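You operate a simulated robot arm through the tools that you are given. There is no shell and no other tool. Be economical: measure what you need, move in short steps, check, and stop when the job is done.

Carry out the task below with a simulated two-armed robot. There is one attempt and no reset: what you move stays moved.

## Task
Fetch the green stop peg and stand it on top of the short brown block. Put two of the grease cartridges from the infeed end of the belt on the top of the pad bench. Put the 20mm black stop plug from the top of the wash stand on top of the red gauge block and the 15mm black stop plug on the cream block. Take the orange gauge block and put it on top of the short stack of boards. Take the orange peg on the top of the touch-up bench and put it away on the third shelf from the top of the rack by the column. Take the yellow dust pad and leave it on the top of the outfeed rollers. Do these in any order. Set down upright: green stop peg, black stop plug, yellow dust pad.

Only the result counts: the job must be done as asked and must still hold three seconds after the hand-in. Knocking over, shifting, dropping, spilling or breaking anything else fails it.

## Robot
Two 7-joint arms with two-finger parallel grippers on one trunk, on a base that drives. Base frame: it is fixed to the floor where the robot stands at the start and does not move with it; the origin is under the middle of the robot, x ahead of it, y to its left, z up. Units: mm, rad, N and s.
The left shoulder is at the start at [50, 177, 1179], the right one opposite. With the tool pointing down near the work surface each hand reaches from about 100 to 520 mm from the robot's upright axis, wherever it stands, measured 20 degrees to its own side. Places, roughly: black stop plug [2750, 6000, 750]; cream block (15x6x3 cm) [2900, 5900, 800]; grease cartridge [500, 250, 1000]; green stop peg (3x3x7 cm) [500, 0, 900]; orange gauge block [2750, 7000, 500]; orange peg (3x3x6 cm) [4700, 6700, 900]; red gauge block [3000, 5500, 750]; short brown block (10x6x4 cm) [700, 0, 900]; short stack of boards (36x20x7 cm) [2100, 11800, 800]; third shelf of the rack by the column [-900, -1500, 900]; top of the outfeed rollers [700, 8100, 900]; top of the pad bench [3000, 1700, 800]; yellow dust pad (9x6x7 cm) [4900, 6800, 900]. Payload 3.43 kg a hand.
Tool frame (each hand has its own): the origin (TCP) lies between the finger pads and is the grasp point; the fingertips stand 34 mm ahead of it; z points along the fingers, y is the line along which they close. Largest opening 128 mm; finger width 24, thickness 12; the body of the gripper, 48 by 130 mm, starts 96 mm behind the TCP.
Orientation is that of the tool frame in the base frame, as a unit quaternion [x, y, z, w]. With the fingers straight down and closing along the base's y, the tool's x points along the base's -x, its y along +y and its z along -z.

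## Interface
- The arms move only by the tool step_arm. It takes "left_deltas", "right_deltas" or both (then of equal length, played together; a hand with none holds still); each is a list of rows, each an object (a shift or turn left out is 0, a gripper value left out holds the last) with "slide": the shift along the base's x, y, z in units of 20 mm (1.0 is 20 mm), a list of three; "turn": the turn, a rotation vector about the base's x, y, z in units of 5 degrees (1.0 is 5 degrees), a list of three. In form: [{"slide": [tx, ty, tz], "turn": [ax, ay, az]}, ...]. A call has 1 to 8 rows; each row shifts and turns the commanded pose from where the row before left it. "left_fingers" and "right_fingers" are, for a hand that has rows, the gripper command, from -1 (shut) to 1 (fully open), values between in proportion, set as the call begins (left out, the last holds). A call with a number of a shift or a turn outside -1 to 1 is refused whole. Rows are played at 5 a second. More than 50 mm and 0.15 rad between two rows, or a gripper value outside its range, and nothing of the call is played. A pose out of reach is approached as far as the arm can. The call stops where the force on the tool passes 40 N (or 10 N more than at its start, if that is more) or the arm is blocked; 0.2 s more then pass. The fingers move at their own pace (about 108 mm/s each) and stop on an object; they squeeze with about 33 N. The grip force told is the motor's: it shows also when the fingers shut on nothing. Time passes only in rows, and 0.2 s behind the last, so rows that do not move let the fingers close. The reply holds the time, the measured pose of the TCP, the force on the tool along the base axes, the opening and the grip force, in the units named above and with some noise, with the torque about the TCP (base axes, N m) and any sound that the robot's microphone picked up.
- Cameras (640 x 400 px; columns grow to the right, rows downward): "scene" is now at [162.4, 11.3, 1349.8]; the picture's right is [0.12, -0.99, 0.00], its down [-0.49, -0.06, -0.87] and it looks along [0.87, 0.10, -0.49] (base axes); focal length 273 px, centre (320, 200). "left" rides on the left gripper at [76, 11, -160] in its tool frame; the picture's right is [-0.15, 0.99, 0.00], its down [-0.88, -0.13, -0.46] and it looks along [-0.45, -0.07, 0.89] (tool axes); focal length 234 px, centre (320, 200). "right" rides on the right gripper at [76, -11, -160] in its tool frame; the picture's right is [0.15, 0.99, 0.00], its down [-0.88, 0.13, -0.46] and it looks along [-0.45, 0.07, 0.89] (tool axes); focal length 234 px, centre (320, 200). There is no depth. A picture from a camera that has moved, and an enlarged one, comes with that camera's place and axes in the base frame and with its lens.
- snapshot(camera): a new picture of that camera. It takes no simulated time.
- lift_body(by): slides the trunk up (or, below 0, down) by that many mm; the arms and the scene camera ride with it, the base frame stays. It gives what a move gives, with no picture.
- steer(legs): drives the robot by 1 to 6 legs, each [ahead, turn to the left] in mm and rad, along the robot's own axes; the way and the turn of a leg run together, so that a leg with both is an arc; at most 1500 mm and 3.142 rad a leg. The arms and the cameras ride along, it lands a little off, and it stops where it bumps. It gives what a move gives.
- aim_head(pan, tilt): turns the head with the scene camera to pan (to the left, within 1.396 rad either way) and tilt (down, from -0.506 to 1.204), counted from straight ahead of the robot. It gives what a move gives.
- enlarge(camera, box): a new picture of the part [left, top, right, bottom] of that camera's present view, enlarged. It takes no simulated time.
- job_done(): hands the job in; it is judged then, once.

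Go step by step. Nothing tells you exact positions but the pictures and the camera data: compare them with the known pose of the tool, close in by small moves and look again before you grip or let go. The budget is 483 turns and 226 pictures, counting those below and the enlarged ones. Unless the task says otherwise, let go and move clear before handing in.

The tools are called as name(argument=value, ...) on one line, values as JSON. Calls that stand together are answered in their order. step_arm: Moves the arms, as the interface text tells. Its arguments: {"type":"object","properties":{"left_deltas":{"type":"array","items":{"type":"object","properties":{"slide":{"type":"array","items":{"type":"number"}},"turn":{"type":"array","items":{"type":"number"}}}}},"left_fingers":{"type":"number"},"right_deltas":{"type":"array","items":{"type":"object","properties":{"slide":{"type":"array","items":{"type":"number"}},"turn":{"type":"array","items":{"type":"number"}}}}},"right_fingers":{"type":"number"}},"required":[]} The other tools are called the same way: lift_body (by) slides the trunk up or down; steer (legs) drives the base; aim_head (pan, tilt) turns the head that bears the scene camera; snapshot (camera) takes a picture; enlarge (camera, box) takes an enlarged picture of a part of a camera's view; job_done () hands the job in.

At the start:

```text
clock: 0.0
left_eef_pos: [455.4, 360.8, 1167.1]
left_tool_rot: [0.001, 1.0, 0.0, 0.0]
left_contact_force: [0.1, -0.8, 0.8]
left_moment: [0.02, 0.0, 0.02]
left_finger_gap: 127.8
left_finger_force: 0.0
right_eef_pos: [302.5, -40.7, 1216.5]
right_tool_rot: [0.003, 1.0, 0.002, 0.0]
right_contact_force: [-0.4, -0.9, 0.5]
right_moment: [0.01, 0.0, 0.0]
right_finger_gap: 127.9
right_finger_force: 0.1
trunk travel left (down, up): [-350.0, 51.0]
robot x, y, heading: [1.9, 1.4, -0.003]
head pan, tilt: [0.115, 0.511]
```

scene: 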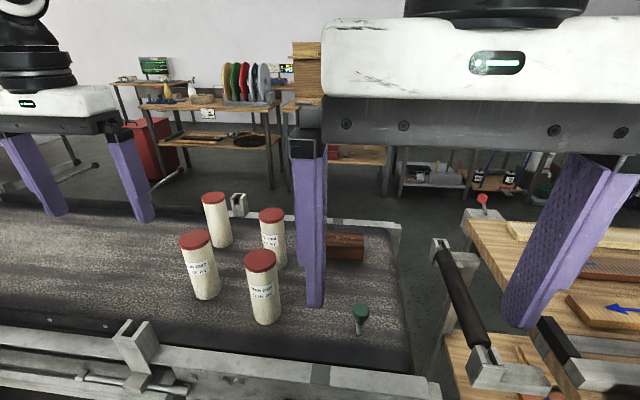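
right: 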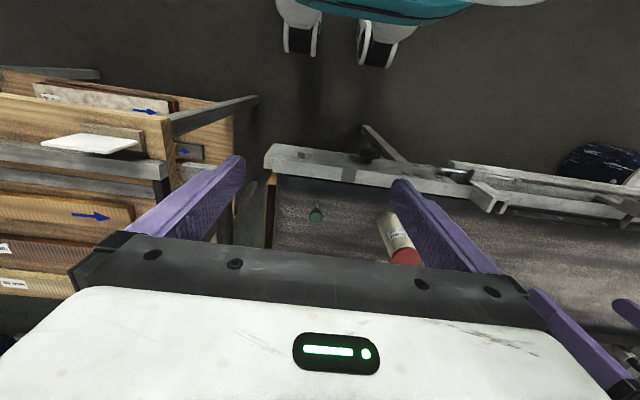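
left: 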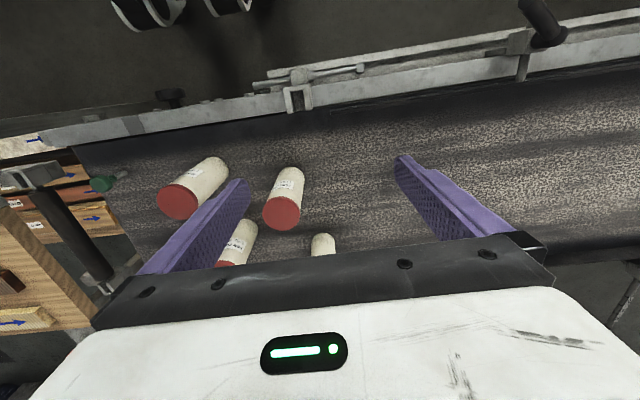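

I see the belt with four cartridges, the green peg and the brown block behind it. I look around before moving.

aim_head(pan=0, tilt=0.9)

snapshot(camera="scene")

aim_head(pan=0.6, tilt=0.2)

snapshot(camera="scene")

aim_head(pan=-0.9, tilt=0.3)

snapshot(camera="scene")

```text
clock: 0.9
left_eef_pos: [455.8, 360.7, 1167.0]
left_tool_rot: [0.001, 1.0, 0.0, 0.0]
left_contact_force: [-0.5, -0.7, 1.3]
left_moment: [-0.02, -0.02, -0.02]
left_finger_gap: 128.0
left_finger_force: 0.0
right_eef_pos: [304.2, -41.4, 1215.7]
right_tool_rot: [0.005, 1.0, 0.001, -0.002]
right_contact_force: [0.1, -0.1, -0.3]
right_moment: [-0.03, -0.03, 0.0]
right_finger_gap: 127.8
right_finger_force: 0.1
trunk travel left (down, up): [-350.0, 51.0]
robot x, y, heading: [2.1, 0.4, 0.001]
head pan, tilt: [0.0, 0.901]
```

```text
222 pictures are left
camera scene: at [150.8, 2.0, 1321.7], right [0.01, -1.0, 0.0], down [-0.75, -0.01, -0.67], along [0.67, 0.01, -0.75], focal length 273 px, centre (320, 200)
```

scene: 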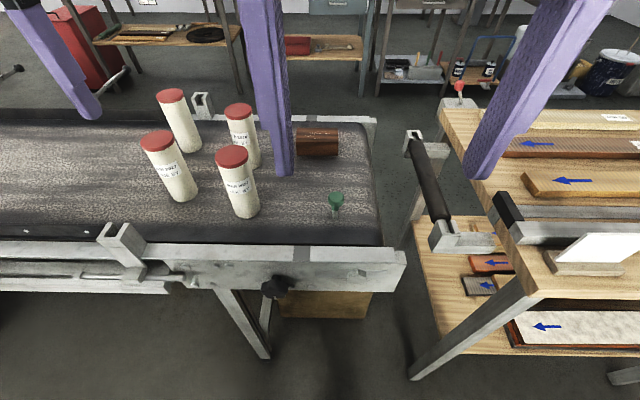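

```text
clock: 1.9
left_eef_pos: [455.7, 361.9, 1166.5]
left_tool_rot: [0.002, 1.0, 0.0, 0.0]
left_contact_force: [-0.3, 0.1, 0.4]
left_moment: [-0.02, -0.02, 0.01]
left_finger_gap: 127.8
left_finger_force: 0.1
right_eef_pos: [302.0, -40.2, 1215.2]
right_tool_rot: [0.002, 1.0, 0.001, 0.001]
right_contact_force: [-0.3, 0.2, 0.7]
right_moment: [0.01, -0.03, -0.01]
right_finger_gap: 128.2
right_finger_force: 0.1
trunk travel left (down, up): [-350.0, 51.0]
robot x, y, heading: [-0.0, 0.9, 0.002]
head pan, tilt: [0.6, 0.201]
```

```text
221 pictures are left
camera scene: at [149.3, 53.4, 1378.5], right [0.56, -0.83, 0.0], down [-0.17, -0.11, -0.98], along [0.81, 0.55, -0.2], focal length 273 px, centre (320, 200)
```

scene: 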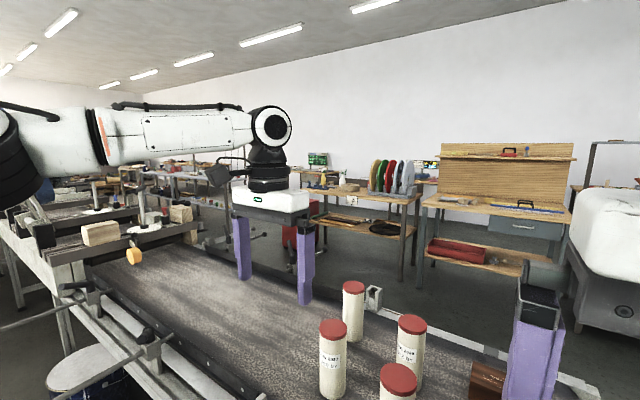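

```text
clock: 3.5
left_eef_pos: [454.6, 362.2, 1166.1]
left_tool_rot: [0.002, 1.0, -0.001, 0.0]
left_contact_force: [-0.6, 0.6, 0.4]
left_moment: [-0.04, -0.01, 0.02]
left_finger_gap: 128.2
left_finger_force: 0.2
right_eef_pos: [300.7, -40.5, 1215.1]
right_tool_rot: [0.002, 1.0, 0.0, 0.0]
right_contact_force: [-0.1, 0.0, 0.4]
right_moment: [-0.01, -0.01, 0.01]
right_finger_gap: 127.9
right_finger_force: 0.1
trunk travel left (down, up): [-350.0, 51.0]
robot x, y, heading: [0.6, -2.0, -0.004]
head pan, tilt: [-0.901, 0.3]
```

```text
220 pictures are left
camera scene: at [130.3, -72.3, 1369.3], right [-0.78, -0.62, 0.0], down [-0.18, 0.23, -0.96], along [0.59, -0.75, -0.3], focal length 273 px, centre (320, 200)
```

scene: 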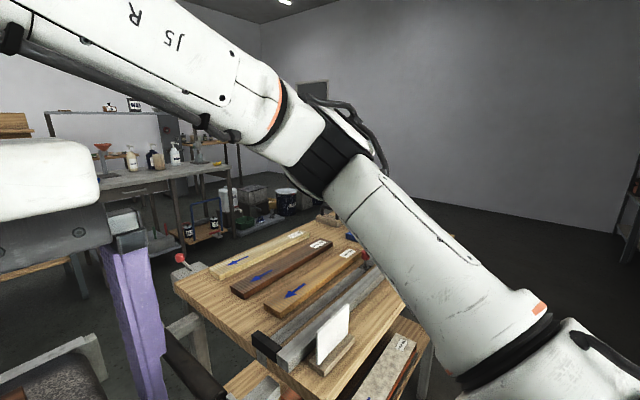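

The belt runs across in front of me, its top is near z 900. I drive ahead a little toward the belt for reach and check clearance.

steer(legs=[[170, 0]])

aim_head(pan=0, tilt=1.2)

snapshot(camera="scene")

snapshot(camera="right")

```text
clock: 5.0
left_eef_pos: [624.3, 358.6, 1166.6]
left_tool_rot: [0.005, 1.0, 0.0, 0.0]
left_contact_force: [0.3, -0.3, 0.7]
left_moment: [0.05, 0.02, 0.01]
left_finger_gap: 128.0
left_finger_force: 0.0
right_eef_pos: [467.7, -43.1, 1215.5]
right_tool_rot: [0.005, 1.0, 0.001, 0.0]
right_contact_force: [0.7, -0.3, -0.1]
right_moment: [-0.05, 0.08, -0.05]
right_finger_gap: 128.0
right_finger_force: 0.0
trunk travel left (down, up): [-350.0, 51.0]
robot x, y, heading: [165.1, -2.6, -0.006]
head pan, tilt: [-0.901, 0.3]
```

```text
clock: 6.2
left_eef_pos: [622.8, 358.5, 1165.1]
left_tool_rot: [0.005, 1.0, 0.0, 0.0]
left_contact_force: [-0.2, 0.5, 0.3]
left_moment: [0.02, 0.02, -0.01]
left_finger_gap: 127.8
left_finger_force: 0.0
right_eef_pos: [474.5, -43.3, 1208.7]
right_tool_rot: [0.018, 1.0, -0.006, 0.0]
right_contact_force: [72.0, 36.6, -50.4]
right_moment: [-6.36, 7.47, -3.67]
right_finger_gap: 127.8
right_finger_force: 0.1
trunk travel left (down, up): [-350.0, 51.0]
robot x, y, heading: [166.1, 0.5, -0.007]
head pan, tilt: [0.0, 1.201]
```

```text
219 pictures are left
camera scene: at [315.0, -10.8, 1320.6], right [-0.14, -0.99, 0.0], down [-0.75, 0.1, -0.66], along [0.65, -0.09, -0.75], focal length 273 px, centre (320, 200)
```

scene: 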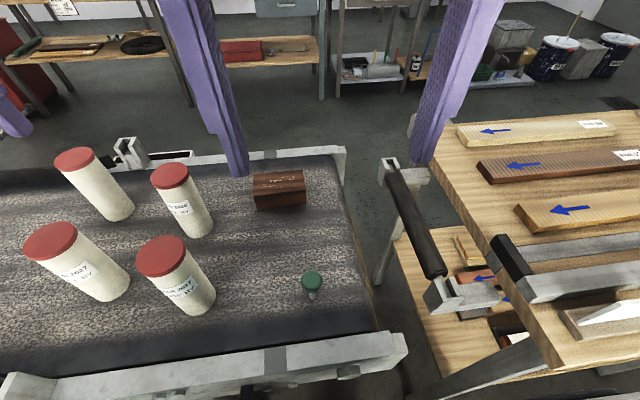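

```text
218 pictures are left
camera right: at [397.2, -50.8, 1367.9], right [-0.11, 0.99, -0.01], down [0.88, 0.1, 0.46], along [0.45, 0.04, -0.89], focal length 234 px, centre (320, 200)
```

right: 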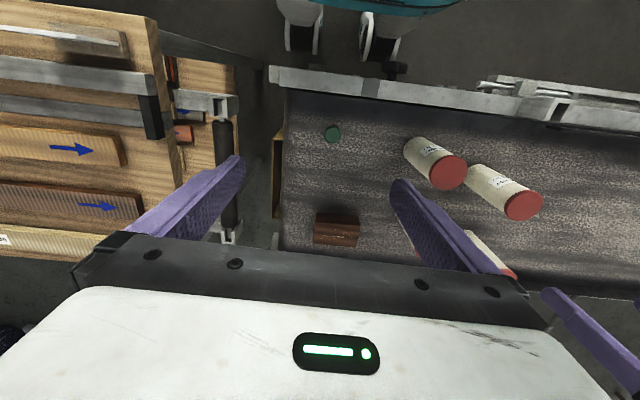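

The head seems to be pressing on the right hand; I tilt it back up and clear it.

aim_head(pan=0.1, tilt=0.6)

snapshot(camera="scene")

snapshot(camera="right")

```text
clock: 7.2
left_eef_pos: [621.1, 358.0, 1167.7]
left_tool_rot: [0.005, 1.0, 0.0, 0.0]
left_contact_force: [-0.6, 0.0, -0.1]
left_moment: [0.01, -0.05, -0.04]
left_finger_gap: 128.1
left_finger_force: 0.1
right_eef_pos: [467.3, -41.4, 1216.0]
right_tool_rot: [0.002, 1.0, 0.001, 0.001]
right_contact_force: [0.4, -0.3, -0.1]
right_moment: [0.04, -0.02, -0.01]
right_finger_gap: 128.2
right_finger_force: 0.1
trunk travel left (down, up): [-350.0, 51.0]
robot x, y, heading: [167.6, 0.8, -0.01]
head pan, tilt: [0.099, 0.6]
```

```text
217 pictures are left
camera scene: at [325.5, 8.3, 1341.8], right [0.09, -1.0, 0.0], down [-0.56, -0.05, -0.82], along [0.82, 0.08, -0.57], focal length 273 px, centre (320, 200)
```

scene: 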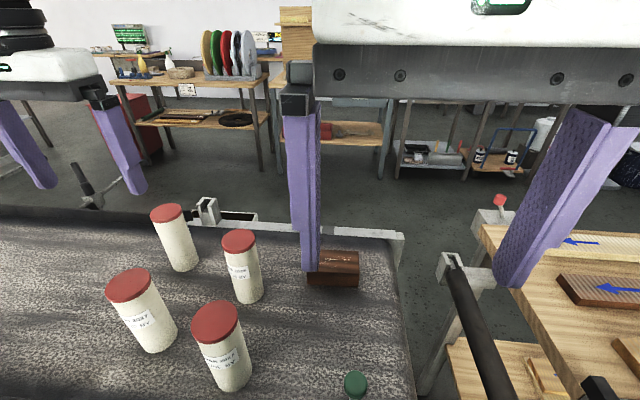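

```text
216 pictures are left
camera right: at [389.8, -54.1, 1374.6], right [-0.14, 0.99, 0.0], down [0.88, 0.12, 0.46], along [0.45, 0.07, -0.89], focal length 234 px, centre (320, 200)
```

right: 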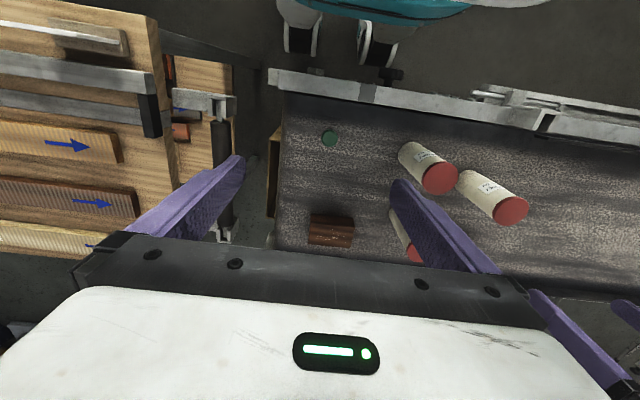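

The peg is near (472,-22), the block near (690,15). I move the right hand down above the peg and look.

step_arm(right_deltas=[{"slide": [0.1, 0.5, -1]}, {"slide": [0.1, 0.5, -1]}, {"slide": [0, 0, -1]}, {"slide": [0, 0, -1]}, {"slide": [0, 0, -1]}, {"slide": [0, 0, -1]}, {"slide": [0, 0, -1]}, {"slide": [0, 0, -1]}], right_fingers=1)

snapshot(camera="right")

snapshot(camera="scene")

```text
clock: 9.0
left_eef_pos: [621.9, 357.7, 1166.3]
left_tool_rot: [0.004, 1.0, 0.0, 0.0]
left_contact_force: [0.6, -0.5, 0.0]
left_moment: [-0.01, 0.0, 0.01]
left_finger_gap: 128.0
left_finger_force: 0.1
right_eef_pos: [471.9, -21.5, 1055.1]
right_tool_rot: [0.005, 1.0, 0.0, 0.001]
right_contact_force: [-0.1, 0.5, 0.8]
right_moment: [-0.01, -0.02, 0.0]
right_finger_gap: 128.1
right_finger_force: 0.0
trunk travel left (down, up): [-350.0, 51.0]
robot x, y, heading: [165.4, -2.6, -0.01]
head pan, tilt: [0.099, 0.6]
```

```text
215 pictures are left
camera right: at [394.5, -34.3, 1213.8], right [-0.14, 0.99, 0.0], down [0.88, 0.12, 0.46], along [0.45, 0.06, -0.89], focal length 234 px, centre (320, 200)
```

right: 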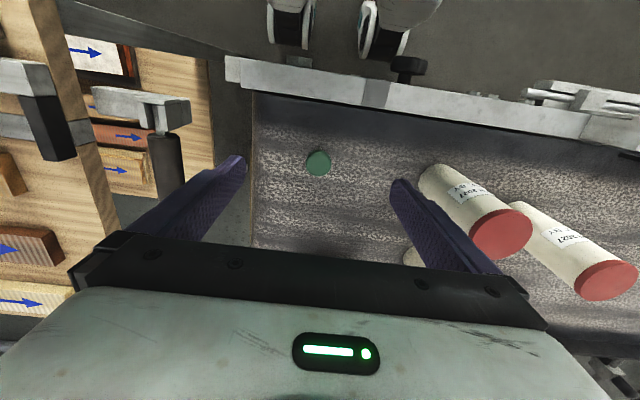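

```text
214 pictures are left
camera scene: at [325.8, 8.2, 1341.8], right [0.09, -1.0, 0.0], down [-0.56, -0.05, -0.82], along [0.82, 0.08, -0.57], focal length 273 px, centre (320, 200)
```

scene: 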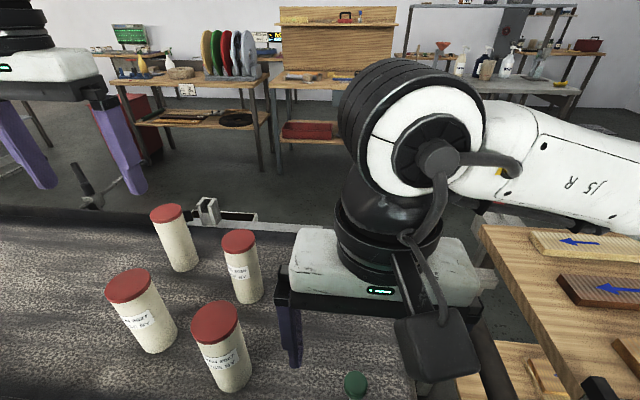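

The peg is at about (472,-25) with its top at 970. I descend to z 950 and close.

step_arm(right_deltas=[{"slide": [0, -0.15, -1]}, {"slide": [0, 0, -1]}, {"slide": [0, 0, -1]}, {"slide": [0, 0, -1]}, {"slide": [0, 0, -1]}, {"slide": [0, 0, -0.3]}])

snapshot(camera="right")

step_arm(right_deltas=[{"slide": [0, 0, 0]}, {"slide": [0, 0, 0]}, {"slide": [0, 0, 0]}, {"slide": [0, 0, 0]}], right_fingers=-1)

snapshot(camera="right")

```text
clock: 10.4
left_eef_pos: [622.4, 357.8, 1166.1]
left_tool_rot: [0.004, 1.0, 0.0, 0.001]
left_contact_force: [0.0, -1.5, 0.5]
left_moment: [0.03, -0.01, 0.0]
left_finger_gap: 128.3
left_finger_force: 0.0
right_eef_pos: [470.3, -25.0, 949.5]
right_tool_rot: [0.004, 1.0, 0.001, 0.001]
right_contact_force: [0.1, 0.2, 0.5]
right_moment: [-0.03, 0.01, 0.0]
right_finger_gap: 128.3
right_finger_force: 0.0
trunk travel left (down, up): [-350.0, 51.0]
robot x, y, heading: [163.7, -2.3, -0.008]
head pan, tilt: [0.099, 0.6]
```

```text
213 pictures are left
camera right: at [394.3, -36.8, 1107.9], right [-0.14, 0.99, 0.0], down [0.88, 0.12, 0.46], along [0.45, 0.06, -0.89], focal length 234 px, centre (320, 200)
```

right: 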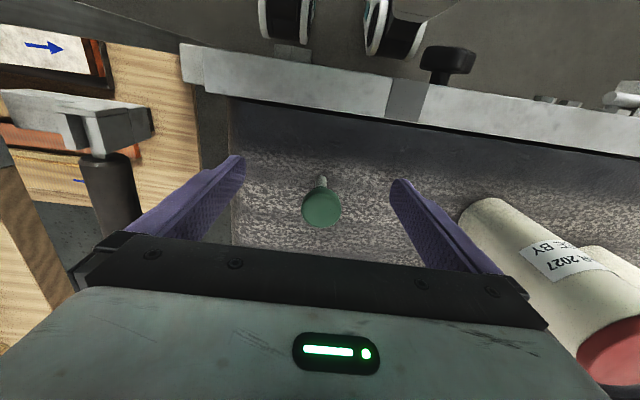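

```text
clock: 11.4
left_eef_pos: [622.2, 358.2, 1167.1]
left_tool_rot: [0.004, 1.0, 0.0, 0.001]
left_contact_force: [0.2, -0.7, -0.2]
left_moment: [0.01, -0.02, -0.01]
left_finger_gap: 128.0
left_finger_force: 0.1
right_eef_pos: [471.1, -25.5, 948.6]
right_tool_rot: [0.005, 1.0, 0.001, 0.001]
right_contact_force: [-0.8, 0.2, 0.0]
right_moment: [-0.03, 0.01, 0.0]
right_finger_gap: 27.9
right_finger_force: 33.4
trunk travel left (down, up): [-350.0, 51.0]
robot x, y, heading: [164.2, -0.4, -0.007]
head pan, tilt: [0.099, 0.6]
```

```text
212 pictures are left
camera right: at [394.3, -36.8, 1108.0], right [-0.14, 0.99, 0.0], down [0.88, 0.12, 0.46], along [0.45, 0.06, -0.89], focal length 234 px, centre (320, 200)
```

right: 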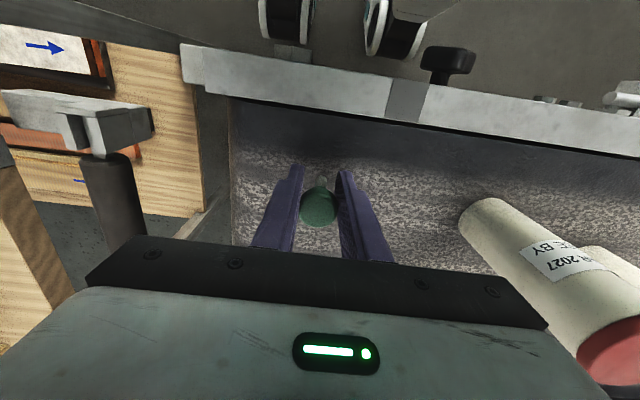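

Gripped (28 mm wide, base 49 mm below the TCP). I lift, then drive nearer and turn left to bring the right shoulder nearer the block.

step_arm(right_deltas=[{"slide": [0, 0, 1]}, {"slide": [0, 0, 1]}, {"slide": [0, 0, 1]}, {"slide": [0, 0, 1]}, {"slide": [0, 0, 1]}, {"slide": [0, 0, 1]}, {"slide": [0, 0, 1]}, {"slide": [0, 0, 1]}])

lift_body(by=40)

steer(legs=[[50, 0], [0, 0.35]])

snapshot(camera="right")

```text
clock: 13.2
left_eef_pos: [622.1, 357.6, 1167.6]
left_tool_rot: [0.004, 1.0, 0.0, 0.0]
left_contact_force: [-0.6, 0.5, 0.5]
left_moment: [0.01, 0.01, 0.02]
left_finger_gap: 128.0
left_finger_force: 0.0
right_eef_pos: [471.6, -25.6, 1111.0]
right_tool_rot: [0.004, 1.0, 0.001, 0.001]
right_contact_force: [-0.2, -0.4, 0.3]
right_moment: [-0.03, -0.03, 0.02]
right_finger_gap: 28.0
right_finger_force: 32.3
trunk travel left (down, up): [-350.0, 51.0]
robot x, y, heading: [164.8, 2.6, -0.004]
head pan, tilt: [0.099, 0.6]
```

```text
clock: 14.0
left_eef_pos: [621.6, 358.1, 1206.6]
left_tool_rot: [0.004, 1.0, 0.0, 0.0]
left_contact_force: [0.0, 0.0, -0.7]
left_moment: [-0.01, 0.01, -0.01]
left_finger_gap: 128.0
left_finger_force: 0.1
right_eef_pos: [471.5, -26.5, 1151.1]
right_tool_rot: [0.005, 1.0, 0.001, 0.001]
right_contact_force: [0.6, 0.3, -0.8]
right_moment: [-0.01, 0.03, -0.01]
right_finger_gap: 28.4
right_finger_force: 33.2
trunk travel left (down, up): [-390.0, 11.0]
robot x, y, heading: [162.6, -2.4, -0.009]
head pan, tilt: [0.099, 0.6]
```

```text
clock: 16.0
left_eef_pos: [519.0, 494.9, 1207.2]
left_tool_rot: [-0.17, 0.985, 0.0, 0.001]
left_contact_force: [-0.6, -0.3, -0.3]
left_moment: [0.01, -0.02, -0.01]
left_finger_gap: 127.9
left_finger_force: 0.0
right_eef_pos: [511.2, 81.6, 1151.1]
right_tool_rot: [-0.17, 0.985, 0.001, 0.0]
right_contact_force: [0.1, -0.6, 0.4]
right_moment: [0.02, -0.03, 0.0]
right_finger_gap: 28.5
right_finger_force: 33.0
trunk travel left (down, up): [-390.0, 11.0]
robot x, y, heading: [214.4, -0.3, 0.351]
head pan, tilt: [0.099, 0.6]
```

```text
211 pictures are left
camera right: at [443.2, 44.3, 1309.5], right [-0.47, 0.88, 0.0], down [0.79, 0.42, 0.46], along [0.4, 0.22, -0.89], focal length 234 px, centre (320, 200)
```

right: 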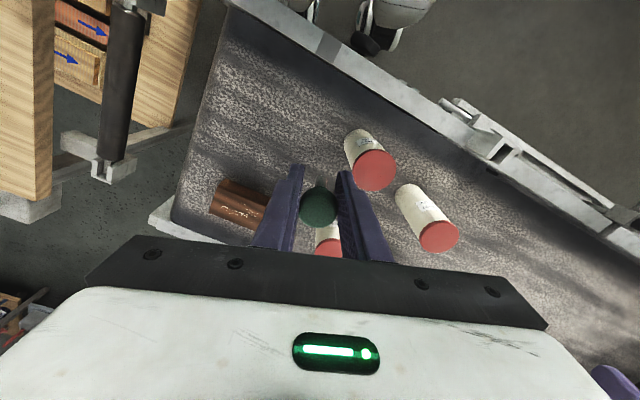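

The block is at (687,11). I move the hand over it at height.

step_arm(right_deltas=[{"slide": [1, -0.45, 0]}, {"slide": [1, -0.45, 0]}, {"slide": [1, -0.45, 0]}, {"slide": [1, -0.45, 0]}, {"slide": [1, -0.45, 0]}, {"slide": [1, -0.45, 0]}, {"slide": [1, -0.45, -0.5]}, {"slide": [0.9, -0.45, -1]}])

snapshot(camera="right")

aim_head(pan=-0.3, tilt=0.5)

snapshot(camera="scene")

```text
clock: 17.8
left_eef_pos: [520.3, 493.4, 1207.2]
left_tool_rot: [-0.17, 0.985, 0.0, 0.0]
left_contact_force: [-0.3, 0.4, 0.4]
left_moment: [0.02, 0.0, -0.02]
left_finger_gap: 128.1
left_finger_force: 0.1
right_eef_pos: [669.4, 11.5, 1118.6]
right_tool_rot: [-0.17, 0.985, 0.002, 0.001]
right_contact_force: [-0.4, -1.4, -0.5]
right_moment: [0.01, 0.01, 0.02]
right_finger_gap: 28.1
right_finger_force: 33.4
trunk travel left (down, up): [-390.0, 11.0]
robot x, y, heading: [212.9, -0.9, 0.347]
head pan, tilt: [0.099, 0.6]
```

```text
210 pictures are left
camera right: at [601.5, -26.1, 1277.5], right [-0.47, 0.88, 0.0], down [0.79, 0.42, 0.46], along [0.4, 0.22, -0.89], focal length 234 px, centre (320, 200)
```

right: 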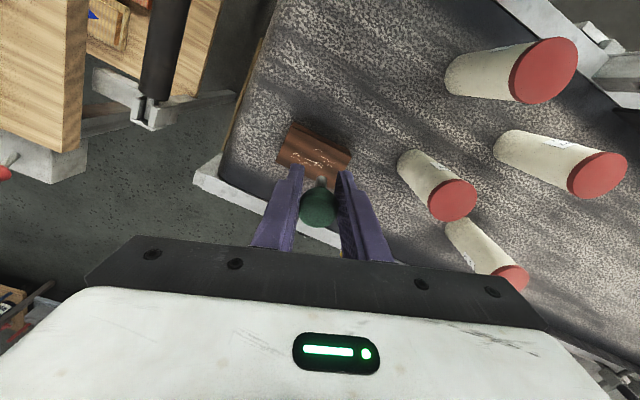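

```text
clock: 18.7
left_eef_pos: [520.7, 494.8, 1206.7]
left_tool_rot: [-0.171, 0.985, 0.0, 0.001]
left_contact_force: [0.5, 1.9, -0.2]
left_moment: [-0.01, -0.01, 0.0]
left_finger_gap: 127.9
left_finger_force: 0.1
right_eef_pos: [668.8, 12.3, 1119.6]
right_tool_rot: [-0.171, 0.985, 0.001, 0.0]
right_contact_force: [0.7, -1.0, -1.1]
right_moment: [-0.01, 0.0, -0.02]
right_finger_gap: 28.1
right_finger_force: 32.9
trunk travel left (down, up): [-390.0, 11.0]
robot x, y, heading: [218.3, -1.8, 0.347]
head pan, tilt: [-0.3, 0.499]
```

```text
209 pictures are left
camera scene: at [374.2, 28.2, 1390.9], right [0.05, -1.0, 0.0], down [-0.48, -0.02, -0.88], along [0.88, 0.04, -0.48], focal length 273 px, centre (320, 200)
```

scene: 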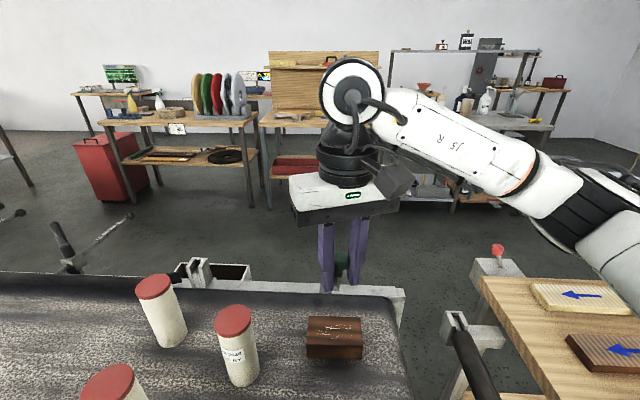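

I check the block's shape and height with an enlarged picture.

enlarge(camera="scene", box=[270, 280, 430, 380])

enlarge(camera="right", box=[240, 100, 400, 230])

```text
4.00 times, centred on (350, 330) of scene
camera zoom: at [374.2, 28.2, 1390.9], right [0.05, -1.0, 0.0], down [-0.48, -0.02, -0.88], along [0.88, 0.04, -0.48], focal length 1093 px, centre (200, -320)
```

zoom: 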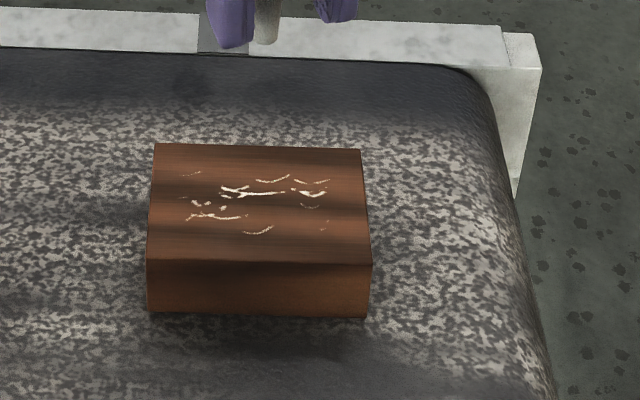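

```text
3.08 times, centred on (320, 165) of right
camera zoom: at [600.9, -25.7, 1277.8], right [-0.47, 0.88, 0.0], down [0.79, 0.42, 0.46], along [0.4, 0.22, -0.89], focal length 720 px, centre (320, 308)
```

zoom: 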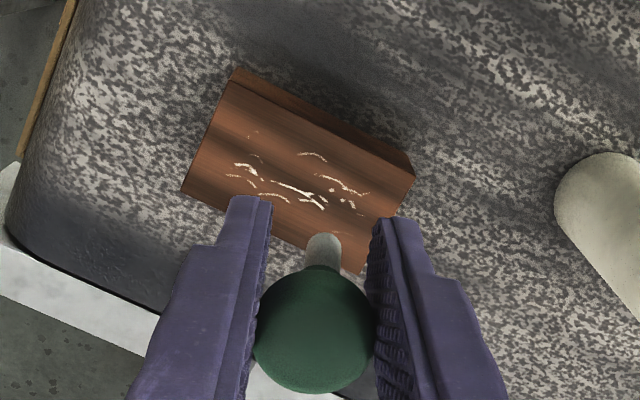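

The block's top centre is (700,16), spanning x 672–732. I come lower, where the reach is greater, and see how far x gets.

step_arm(right_deltas=[{"slide": [0.2, 0.1, -1]}, {"slide": [0.2, 0.1, -1]}, {"slide": [0, 0, -1]}, {"slide": [0, 0, -1]}])

```text
clock: 19.7
left_eef_pos: [520.6, 494.0, 1206.3]
left_tool_rot: [-0.17, 0.985, 0.001, 0.0]
left_contact_force: [-0.1, 0.4, -0.1]
left_moment: [0.0, 0.02, 0.02]
left_finger_gap: 128.2
left_finger_force: 0.0
right_eef_pos: [676.7, 12.2, 1038.9]
right_tool_rot: [-0.17, 0.985, 0.001, 0.0]
right_contact_force: [-0.6, 0.1, -0.3]
right_moment: [0.02, 0.02, -0.02]
right_finger_gap: 27.9
right_finger_force: 33.7
trunk travel left (down, up): [-390.0, 11.0]
robot x, y, heading: [215.4, -0.6, 0.348]
head pan, tilt: [-0.3, 0.499]
```

step_arm(right_deltas=[{"slide": [0.6, 0.1, 0]}, {"slide": [0.6, 0.1, 0]}])

enlarge(camera="right", box=[240, 100, 400, 230])

enlarge(camera="scene", box=[270, 230, 430, 380])

```text
clock: 20.3
left_eef_pos: [520.5, 493.5, 1206.3]
left_tool_rot: [-0.17, 0.985, 0.0, 0.0]
left_contact_force: [-0.3, 0.0, 0.4]
left_moment: [0.01, 0.0, 0.01]
left_finger_gap: 128.2
left_finger_force: 0.0
right_eef_pos: [701.0, 17.1, 1040.5]
right_tool_rot: [-0.17, 0.985, 0.001, 0.0]
right_contact_force: [-0.7, 0.0, -0.4]
right_moment: [0.0, 0.0, -0.02]
right_finger_gap: 28.1
right_finger_force: 32.8
trunk travel left (down, up): [-390.0, 11.0]
robot x, y, heading: [213.1, 0.0, 0.351]
head pan, tilt: [-0.3, 0.499]
```

```text
3.08 times, centred on (320, 165) of right
camera zoom: at [632.8, -19.8, 1199.3], right [-0.47, 0.88, 0.0], down [0.79, 0.42, 0.46], along [0.4, 0.22, -0.89], focal length 720 px, centre (320, 308)
```

zoom: 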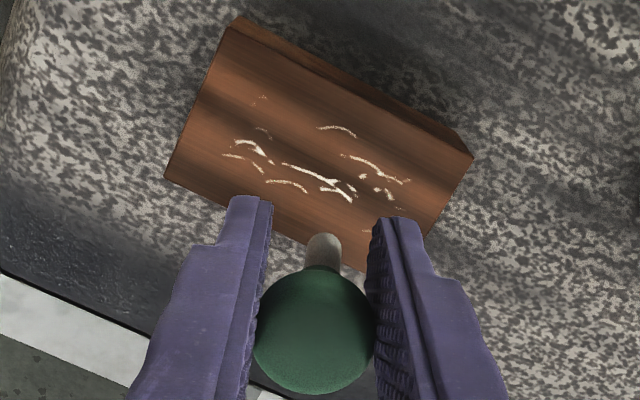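

```text
2.67 times, centred on (350, 305) of scene
camera zoom: at [374.2, 28.2, 1390.9], right [0.05, -1.0, 0.0], down [-0.48, -0.02, -0.88], along [0.88, 0.04, -0.48], focal length 729 px, centre (240, -80)
```

zoom: 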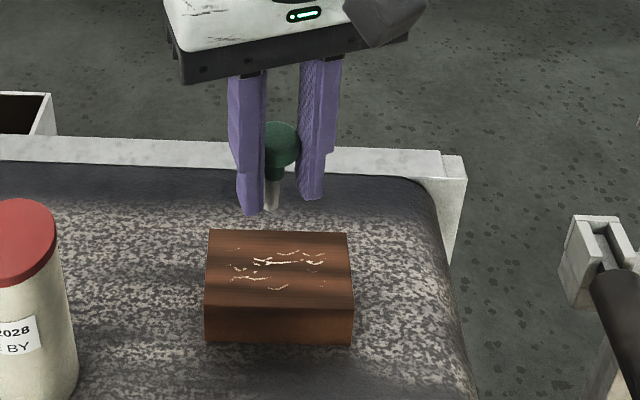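

Well aligned. I lower the peg onto the block.

step_arm(right_deltas=[{"slide": [-0.1, 0, -1]}, {"slide": [0, 0, -1]}, {"slide": [0, 0, -0.4]}])

enlarge(camera="scene", box=[270, 230, 430, 380])

step_arm(right_deltas=[{"slide": [0, 0, -0.1]}, {"slide": [0, 0, -0.05]}])

```text
clock: 21.1
left_eef_pos: [521.0, 493.3, 1206.2]
left_tool_rot: [-0.17, 0.985, 0.001, 0.0]
left_contact_force: [-0.6, 0.0, 0.7]
left_moment: [0.01, 0.0, 0.0]
left_finger_gap: 128.0
left_finger_force: 0.0
right_eef_pos: [700.9, 17.0, 992.4]
right_tool_rot: [-0.171, 0.985, 0.001, 0.0]
right_contact_force: [-0.2, -0.2, -0.6]
right_moment: [0.0, 0.0, -0.02]
right_finger_gap: 28.2
right_finger_force: 32.2
trunk travel left (down, up): [-390.0, 11.0]
robot x, y, heading: [216.7, 1.1, 0.348]
head pan, tilt: [-0.3, 0.499]
```

```text
2.67 times, centred on (350, 305) of scene
camera zoom: at [374.2, 28.1, 1390.9], right [0.05, -1.0, 0.0], down [-0.48, -0.02, -0.88], along [0.88, 0.04, -0.48], focal length 729 px, centre (240, -80)
```

zoom: 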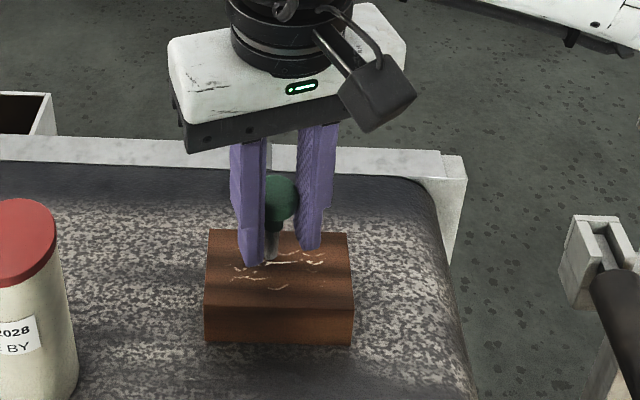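

```text
clock: 21.7
left_eef_pos: [521.0, 493.5, 1205.8]
left_tool_rot: [-0.171, 0.985, 0.0, 0.0]
left_contact_force: [0.4, 0.3, -0.4]
left_moment: [0.05, 0.0, 0.0]
left_finger_gap: 127.9
left_finger_force: 0.1
right_eef_pos: [700.3, 17.4, 988.7]
right_tool_rot: [-0.17, 0.986, 0.0, 0.0]
right_contact_force: [-0.3, -0.6, -0.6]
right_moment: [0.01, 0.0, 0.0]
right_finger_gap: 28.1
right_finger_force: 33.3
trunk travel left (down, up): [-390.0, 11.0]
robot x, y, heading: [215.3, 3.6, 0.346]
head pan, tilt: [-0.3, 0.499]
```

step_arm(right_deltas=[{"slide": [0, 0, -0.05]}, {"slide": [0, 0, -0.05]}])

enlarge(camera="scene", box=[310, 270, 390, 340])

```text
clock: 22.3
left_eef_pos: [519.4, 494.4, 1207.3]
left_tool_rot: [-0.17, 0.985, 0.001, 0.001]
left_contact_force: [-0.5, 0.2, -0.6]
left_moment: [0.02, 0.03, 0.03]
left_finger_gap: 128.0
left_finger_force: 0.1
right_eef_pos: [699.9, 16.3, 989.9]
right_tool_rot: [-0.17, 0.985, 0.001, 0.003]
right_contact_force: [2.2, -2.3, 12.9]
right_moment: [-0.09, -0.19, -0.03]
right_finger_gap: 28.4
right_finger_force: 33.1
trunk travel left (down, up): [-390.0, 11.0]
robot x, y, heading: [217.8, 0.8, 0.349]
head pan, tilt: [-0.3, 0.499]
```

```text
5.71 times, centred on (350, 305) of scene
camera zoom: at [373.2, 27.8, 1391.3], right [0.05, -1.0, 0.0], down [-0.48, -0.02, -0.88], along [0.88, 0.04, -0.48], focal length 1561 px, centre (149, -400)
```

zoom: 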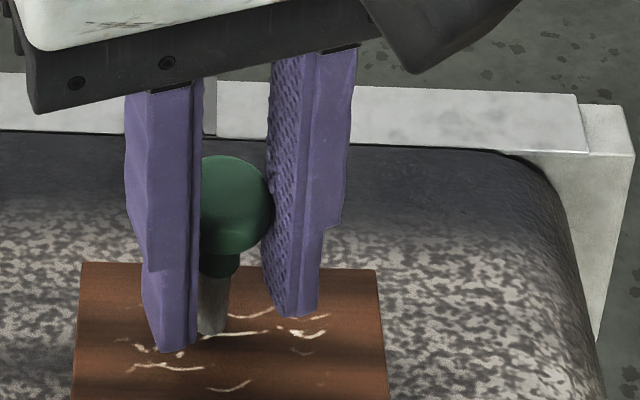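

Contact made. I release and raise the hand.

step_arm(right_deltas=[{"slide": [0, 0, 0.03]}, {"slide": [0, 0, 0]}], right_fingers=-0.3)

step_arm(right_deltas=[{"slide": [0, 0, 0.5]}, {"slide": [0, 0, 1]}, {"slide": [0, 0, 1]}, {"slide": [0, 0, 1]}, {"slide": [0, 0, 1]}, {"slide": [0, 0, 1]}], right_fingers=0.2)

snapshot(camera="scene")

```text
clock: 22.9
left_eef_pos: [518.9, 493.1, 1206.5]
left_tool_rot: [-0.17, 0.985, 0.0, 0.001]
left_contact_force: [0.2, 0.3, -0.4]
left_moment: [0.0, -0.01, 0.01]
left_finger_gap: 128.2
left_finger_force: 0.1
right_eef_pos: [700.9, 15.8, 988.1]
right_tool_rot: [-0.17, 0.985, 0.0, -0.001]
right_contact_force: [-0.4, -0.5, 0.0]
right_moment: [0.03, -0.01, 0.01]
right_finger_gap: 44.7
right_finger_force: 0.0
trunk travel left (down, up): [-390.0, 11.0]
robot x, y, heading: [214.8, 0.7, 0.347]
head pan, tilt: [-0.3, 0.499]
```

```text
clock: 24.3
left_eef_pos: [519.6, 494.5, 1206.2]
left_tool_rot: [-0.171, 0.985, 0.0, 0.0]
left_contact_force: [0.9, -0.4, 0.3]
left_moment: [-0.04, -0.01, 0.0]
left_finger_gap: 127.8
left_finger_force: 0.1
right_eef_pos: [699.3, 16.0, 1098.6]
right_tool_rot: [-0.17, 0.985, 0.001, -0.001]
right_contact_force: [0.4, 0.3, 0.8]
right_moment: [-0.02, 0.0, -0.01]
right_finger_gap: 76.9
right_finger_force: 0.1
trunk travel left (down, up): [-390.0, 11.0]
robot x, y, heading: [214.0, 1.4, 0.345]
head pan, tilt: [-0.3, 0.499]
```

```text
202 pictures are left
camera scene: at [373.9, 28.3, 1390.9], right [0.05, -1.0, 0.0], down [-0.48, -0.02, -0.88], along [0.88, 0.04, -0.48], focal length 273 px, centre (320, 200)
```

scene: 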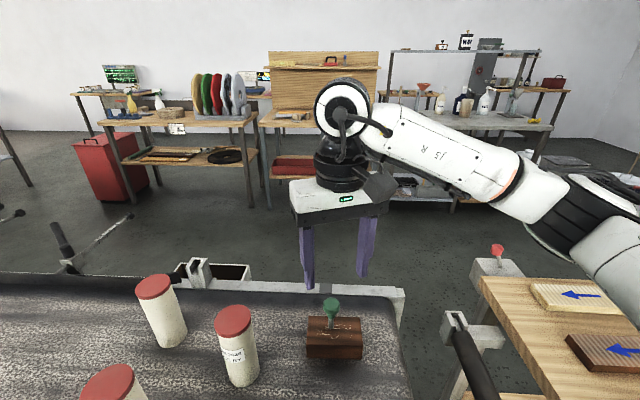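

The green peg stands on the block. Next the cartridges: left hand takes the near-left one, right hand the near-right one; I look with the left camera.

snapshot(camera="left")

```text
201 pictures are left
camera left: at [444.4, 479.4, 1366.6], right [-0.19, 0.98, 0.0], down [0.87, 0.17, 0.46], along [0.45, 0.09, -0.89], focal length 234 px, centre (320, 200)
```

left: 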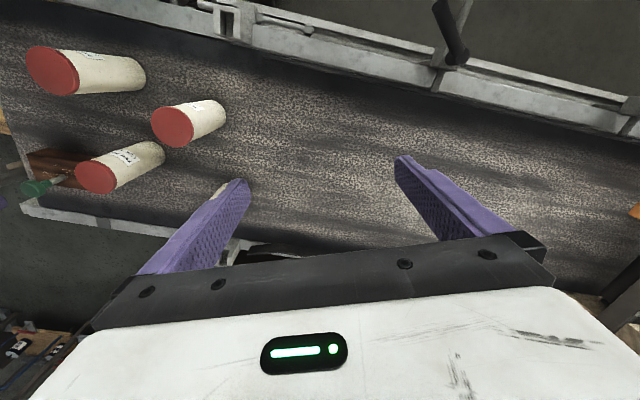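

step_arm(left_deltas=[{"slide": [0.1, -1, 0]}, {"slide": [0.1, -1, 0]}, {"slide": [0.1, -1, 0]}, {"slide": [0.1, -1, 0]}, {"slide": [0.1, -1, 0]}, {"slide": [0.1, -1, 0]}, {"slide": [0.1, -1, 0]}, {"slide": [0.1, -1, -0.5]}], left_fingers=1)

step_arm(left_deltas=[{"slide": [0, -0.85, -0.5]}, {"slide": [0, -0.85, -0.5]}, {"slide": [0, 0, -1]}, {"slide": [0, 0, -1]}])

snapshot(camera="left")

```text
clock: 26.1
left_eef_pos: [536.0, 332.7, 1199.8]
left_tool_rot: [-0.171, 0.985, 0.0, 0.0]
left_contact_force: [0.4, 0.1, 0.7]
left_moment: [0.01, 0.01, 0.03]
left_finger_gap: 128.2
left_finger_force: 0.1
right_eef_pos: [700.2, 16.4, 1097.3]
right_tool_rot: [-0.17, 0.985, 0.001, 0.0]
right_contact_force: [0.0, -0.2, -0.1]
right_moment: [-0.02, 0.01, -0.01]
right_finger_gap: 76.7
right_finger_force: 0.0
trunk travel left (down, up): [-390.0, 11.0]
robot x, y, heading: [213.7, -1.8, 0.349]
head pan, tilt: [-0.3, 0.499]
```

```text
clock: 27.1
left_eef_pos: [535.7, 301.3, 1137.5]
left_tool_rot: [-0.17, 0.985, 0.0, 0.001]
left_contact_force: [0.2, 0.1, 0.2]
left_moment: [-0.02, 0.0, -0.02]
left_finger_gap: 128.0
left_finger_force: 0.1
right_eef_pos: [700.2, 16.3, 1098.1]
right_tool_rot: [-0.17, 0.985, 0.001, 0.0]
right_contact_force: [-0.3, 0.3, 0.0]
right_moment: [-0.04, 0.04, 0.01]
right_finger_gap: 76.8
right_finger_force: 0.1
trunk travel left (down, up): [-390.0, 11.0]
robot x, y, heading: [214.3, 1.4, 0.347]
head pan, tilt: [-0.3, 0.499]
```

```text
200 pictures are left
camera left: at [459.4, 285.9, 1297.6], right [-0.19, 0.98, 0.0], down [0.87, 0.17, 0.46], along [0.45, 0.09, -0.89], focal length 234 px, centre (320, 200)
```

left: 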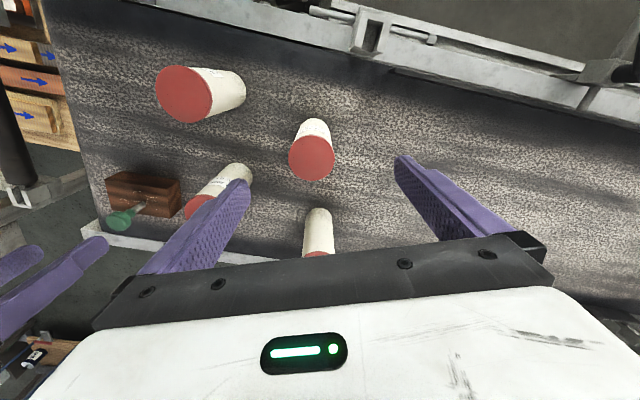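

step_arm(left_deltas=[{"slide": [0, -0.3, -1]}, {"slide": [0, 0, -1]}, {"slide": [0, 0, -1]}, {"slide": [0, 0, -1]}, {"slide": [0, 0, -1]}, {"slide": [0, 0, -1]}, {"slide": [0, 0, -1]}, {"slide": [0, 0, -0.6]}])

step_arm(left_deltas=[{"slide": [0, 0, 0]}, {"slide": [0, 0, 0]}, {"slide": [0, 0, 0]}, {"slide": [0, 0, 0]}], left_fingers=-1)

snapshot(camera="left")

```text
clock: 28.9
left_eef_pos: [535.7, 293.3, 984.8]
left_tool_rot: [-0.171, 0.985, 0.0, 0.001]
left_contact_force: [0.9, 0.1, 0.3]
left_moment: [0.0, -0.02, 0.0]
left_finger_gap: 127.9
left_finger_force: 0.0
right_eef_pos: [698.7, 16.9, 1097.8]
right_tool_rot: [-0.17, 0.985, 0.0, 0.0]
right_contact_force: [0.0, -0.2, 0.0]
right_moment: [0.03, -0.05, -0.02]
right_finger_gap: 76.8
right_finger_force: 0.1
trunk travel left (down, up): [-390.0, 11.0]
robot x, y, heading: [217.2, 3.3, 0.349]
head pan, tilt: [-0.3, 0.499]
```

```text
clock: 29.9
left_eef_pos: [536.0, 291.9, 984.8]
left_tool_rot: [-0.17, 0.985, 0.001, 0.001]
left_contact_force: [1.3, -3.2, 1.8]
left_moment: [-0.34, -0.03, 0.05]
left_finger_gap: 51.3
left_finger_force: 32.5
right_eef_pos: [699.0, 15.7, 1097.9]
right_tool_rot: [-0.17, 0.985, 0.001, 0.001]
right_contact_force: [-0.5, 0.1, -0.5]
right_moment: [0.03, -0.01, -0.01]
right_finger_gap: 76.7
right_finger_force: 0.0
trunk travel left (down, up): [-390.0, 11.0]
robot x, y, heading: [216.0, -4.2, 0.344]
head pan, tilt: [-0.3, 0.499]
```

```text
199 pictures are left
camera left: at [460.5, 278.1, 1145.4], right [-0.19, 0.98, 0.0], down [0.87, 0.17, 0.46], along [0.45, 0.09, -0.89], focal length 234 px, centre (320, 200)
```

left: 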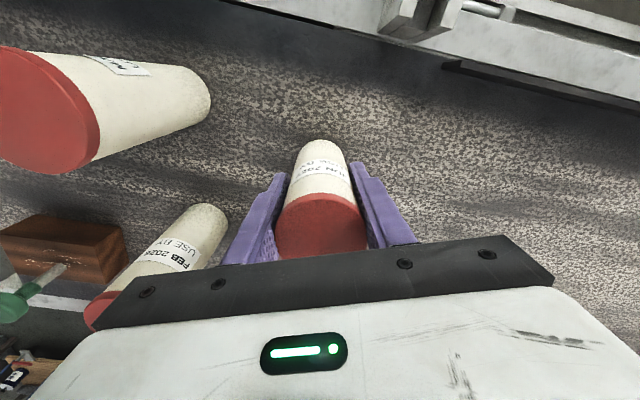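

step_arm(left_deltas=[{"slide": [0, 0, 1]}, {"slide": [0, 0, 1]}, {"slide": [0, 0, 1]}, {"slide": [0, 0, 1]}, {"slide": [0, 0, 1]}, {"slide": [0, 0, 1]}, {"slide": [0, 0, 1]}, {"slide": [0, 0, 1]}], right_deltas=[{"slide": [0, 0, 1]}, {"slide": [0, 0, 1]}, {"slide": [0, 0, 1]}, {"slide": [0, 0, 0]}, {"slide": [-1, 0.7, 0]}, {"slide": [-1, 0.7, 0]}, {"slide": [-1, 0.7, 0]}, {"slide": [-1, 0.7, 0]}], right_fingers=1)

step_arm(left_deltas=[{"slide": [0, 1, 0]}, {"slide": [0, 1, 0]}, {"slide": [0, 1, 0]}, {"slide": [0, 1, 0]}, {"slide": [0, 1, 0]}, {"slide": [0, 1, 0]}, {"slide": [0, 1, 0]}, {"slide": [0, 1, 0]}], right_deltas=[{"slide": [-1, 0.7, 0]}, {"slide": [-1, 0.7, 0]}, {"slide": [-1, 0.7, 0]}, {"slide": [-1, 0.75, 0]}, {"slide": [-1, 0.75, 0]}, {"slide": [-1, 0.8, 0]}, {"slide": [0, 0, 0]}, {"slide": [0, 0, 0]}])

snapshot(camera="right")

```text
clock: 31.7
left_eef_pos: [537.5, 293.6, 1144.7]
left_tool_rot: [-0.17, 0.986, 0.001, 0.001]
left_contact_force: [-0.6, -0.2, -2.3]
left_moment: [-0.03, 0.0, -0.03]
left_finger_gap: 50.9
left_finger_force: 32.8
right_eef_pos: [621.1, 71.1, 1161.1]
right_tool_rot: [-0.17, 0.985, 0.001, 0.0]
right_contact_force: [-0.2, -0.3, -0.7]
right_moment: [0.0, 0.01, -0.01]
right_finger_gap: 128.0
right_finger_force: 0.0
trunk travel left (down, up): [-390.0, 11.0]
robot x, y, heading: [215.0, -2.7, 0.345]
head pan, tilt: [-0.3, 0.499]
```

```text
clock: 33.5
left_eef_pos: [534.9, 453.1, 1145.4]
left_tool_rot: [-0.171, 0.985, 0.0, 0.0]
left_contact_force: [0.5, 0.1, -3.9]
left_moment: [-0.05, 0.0, 0.03]
left_finger_gap: 51.3
left_finger_force: 33.4
right_eef_pos: [499.8, 160.4, 1159.3]
right_tool_rot: [-0.17, 0.985, 0.001, 0.0]
right_contact_force: [-0.5, -0.1, -0.1]
right_moment: [0.01, 0.01, 0.01]
right_finger_gap: 127.8
right_finger_force: 0.0
trunk travel left (down, up): [-390.0, 11.0]
robot x, y, heading: [216.8, -0.8, 0.346]
head pan, tilt: [-0.3, 0.499]
```

```text
198 pictures are left
camera right: at [433.3, 123.3, 1317.1], right [-0.47, 0.88, 0.0], down [0.79, 0.42, 0.46], along [0.4, 0.22, -0.89], focal length 234 px, centre (320, 200)
```

right: 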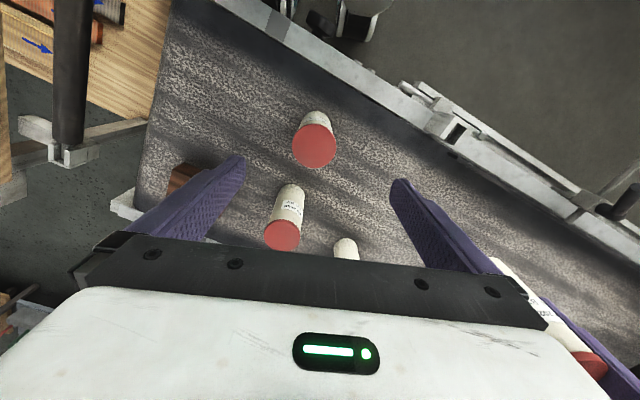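

step_arm(right_deltas=[{"slide": [-0.2, -0.35, -1]}, {"slide": [0, 0, -1]}, {"slide": [0, 0, -1]}, {"slide": [0, 0, -1]}, {"slide": [0, 0, -1]}, {"slide": [0, 0, -1]}, {"slide": [0, 0, -1]}, {"slide": [0, 0, -1]}])

step_arm(right_deltas=[{"slide": [0, 0, -0.7]}, {"slide": [0, 0, 0]}])

step_arm(right_deltas=[{"slide": [0, 0, 0]}, {"slide": [0, 0, 0]}, {"slide": [0, 0, 0]}, {"slide": [0, 0, 0]}], right_fingers=-1)

snapshot(camera="right")

```text
clock: 35.3
left_eef_pos: [536.3, 452.6, 1145.9]
left_tool_rot: [-0.17, 0.985, 0.001, 0.001]
left_contact_force: [0.1, 0.4, -3.2]
left_moment: [0.02, 0.04, 0.02]
left_finger_gap: 51.2
left_finger_force: 32.6
right_eef_pos: [496.0, 156.0, 997.6]
right_tool_rot: [-0.171, 0.985, 0.001, 0.001]
right_contact_force: [0.1, 0.4, -0.8]
right_moment: [-0.04, 0.01, 0.01]
right_finger_gap: 128.1
right_finger_force: 0.1
trunk travel left (down, up): [-390.0, 11.0]
robot x, y, heading: [214.6, 0.4, 0.347]
head pan, tilt: [-0.3, 0.499]
```

```text
clock: 35.9
left_eef_pos: [536.2, 452.3, 1145.1]
left_tool_rot: [-0.17, 0.985, 0.0, 0.0]
left_contact_force: [-0.3, -0.1, -2.7]
left_moment: [-0.03, 0.03, -0.02]
left_finger_gap: 51.2
left_finger_force: 32.9
right_eef_pos: [497.2, 153.8, 984.9]
right_tool_rot: [-0.171, 0.985, 0.002, 0.001]
right_contact_force: [-0.6, -1.1, 0.8]
right_moment: [0.0, -0.01, -0.05]
right_finger_gap: 128.0
right_finger_force: 0.0
trunk travel left (down, up): [-390.0, 11.0]
robot x, y, heading: [213.4, -3.9, 0.351]
head pan, tilt: [-0.3, 0.499]
```

```text
clock: 36.9
left_eef_pos: [536.1, 453.0, 1145.3]
left_tool_rot: [-0.17, 0.985, -0.001, 0.0]
left_contact_force: [-0.5, 0.2, -3.1]
left_moment: [0.02, 0.05, 0.03]
left_finger_gap: 50.8
left_finger_force: 33.5
right_eef_pos: [495.9, 154.1, 983.7]
right_tool_rot: [-0.17, 0.985, 0.001, 0.0]
right_contact_force: [0.8, -0.2, -0.3]
right_moment: [0.02, 0.03, 0.04]
right_finger_gap: 51.4
right_finger_force: 32.8
trunk travel left (down, up): [-390.0, 11.0]
robot x, y, heading: [218.8, 1.3, 0.346]
head pan, tilt: [-0.3, 0.499]
```

```text
197 pictures are left
camera right: at [428.6, 117.1, 1143.2], right [-0.47, 0.88, 0.0], down [0.79, 0.42, 0.46], along [0.4, 0.22, -0.89], focal length 234 px, centre (320, 200)
```

right: 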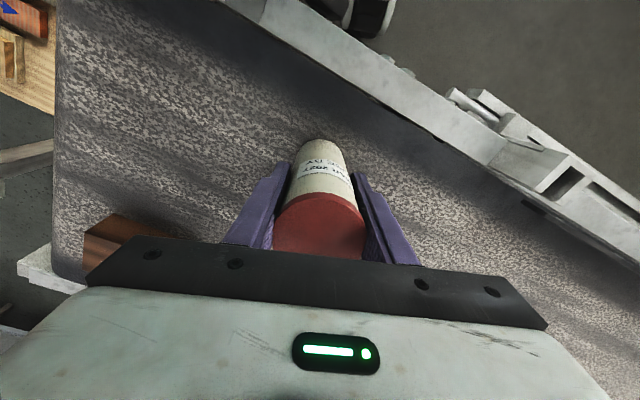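

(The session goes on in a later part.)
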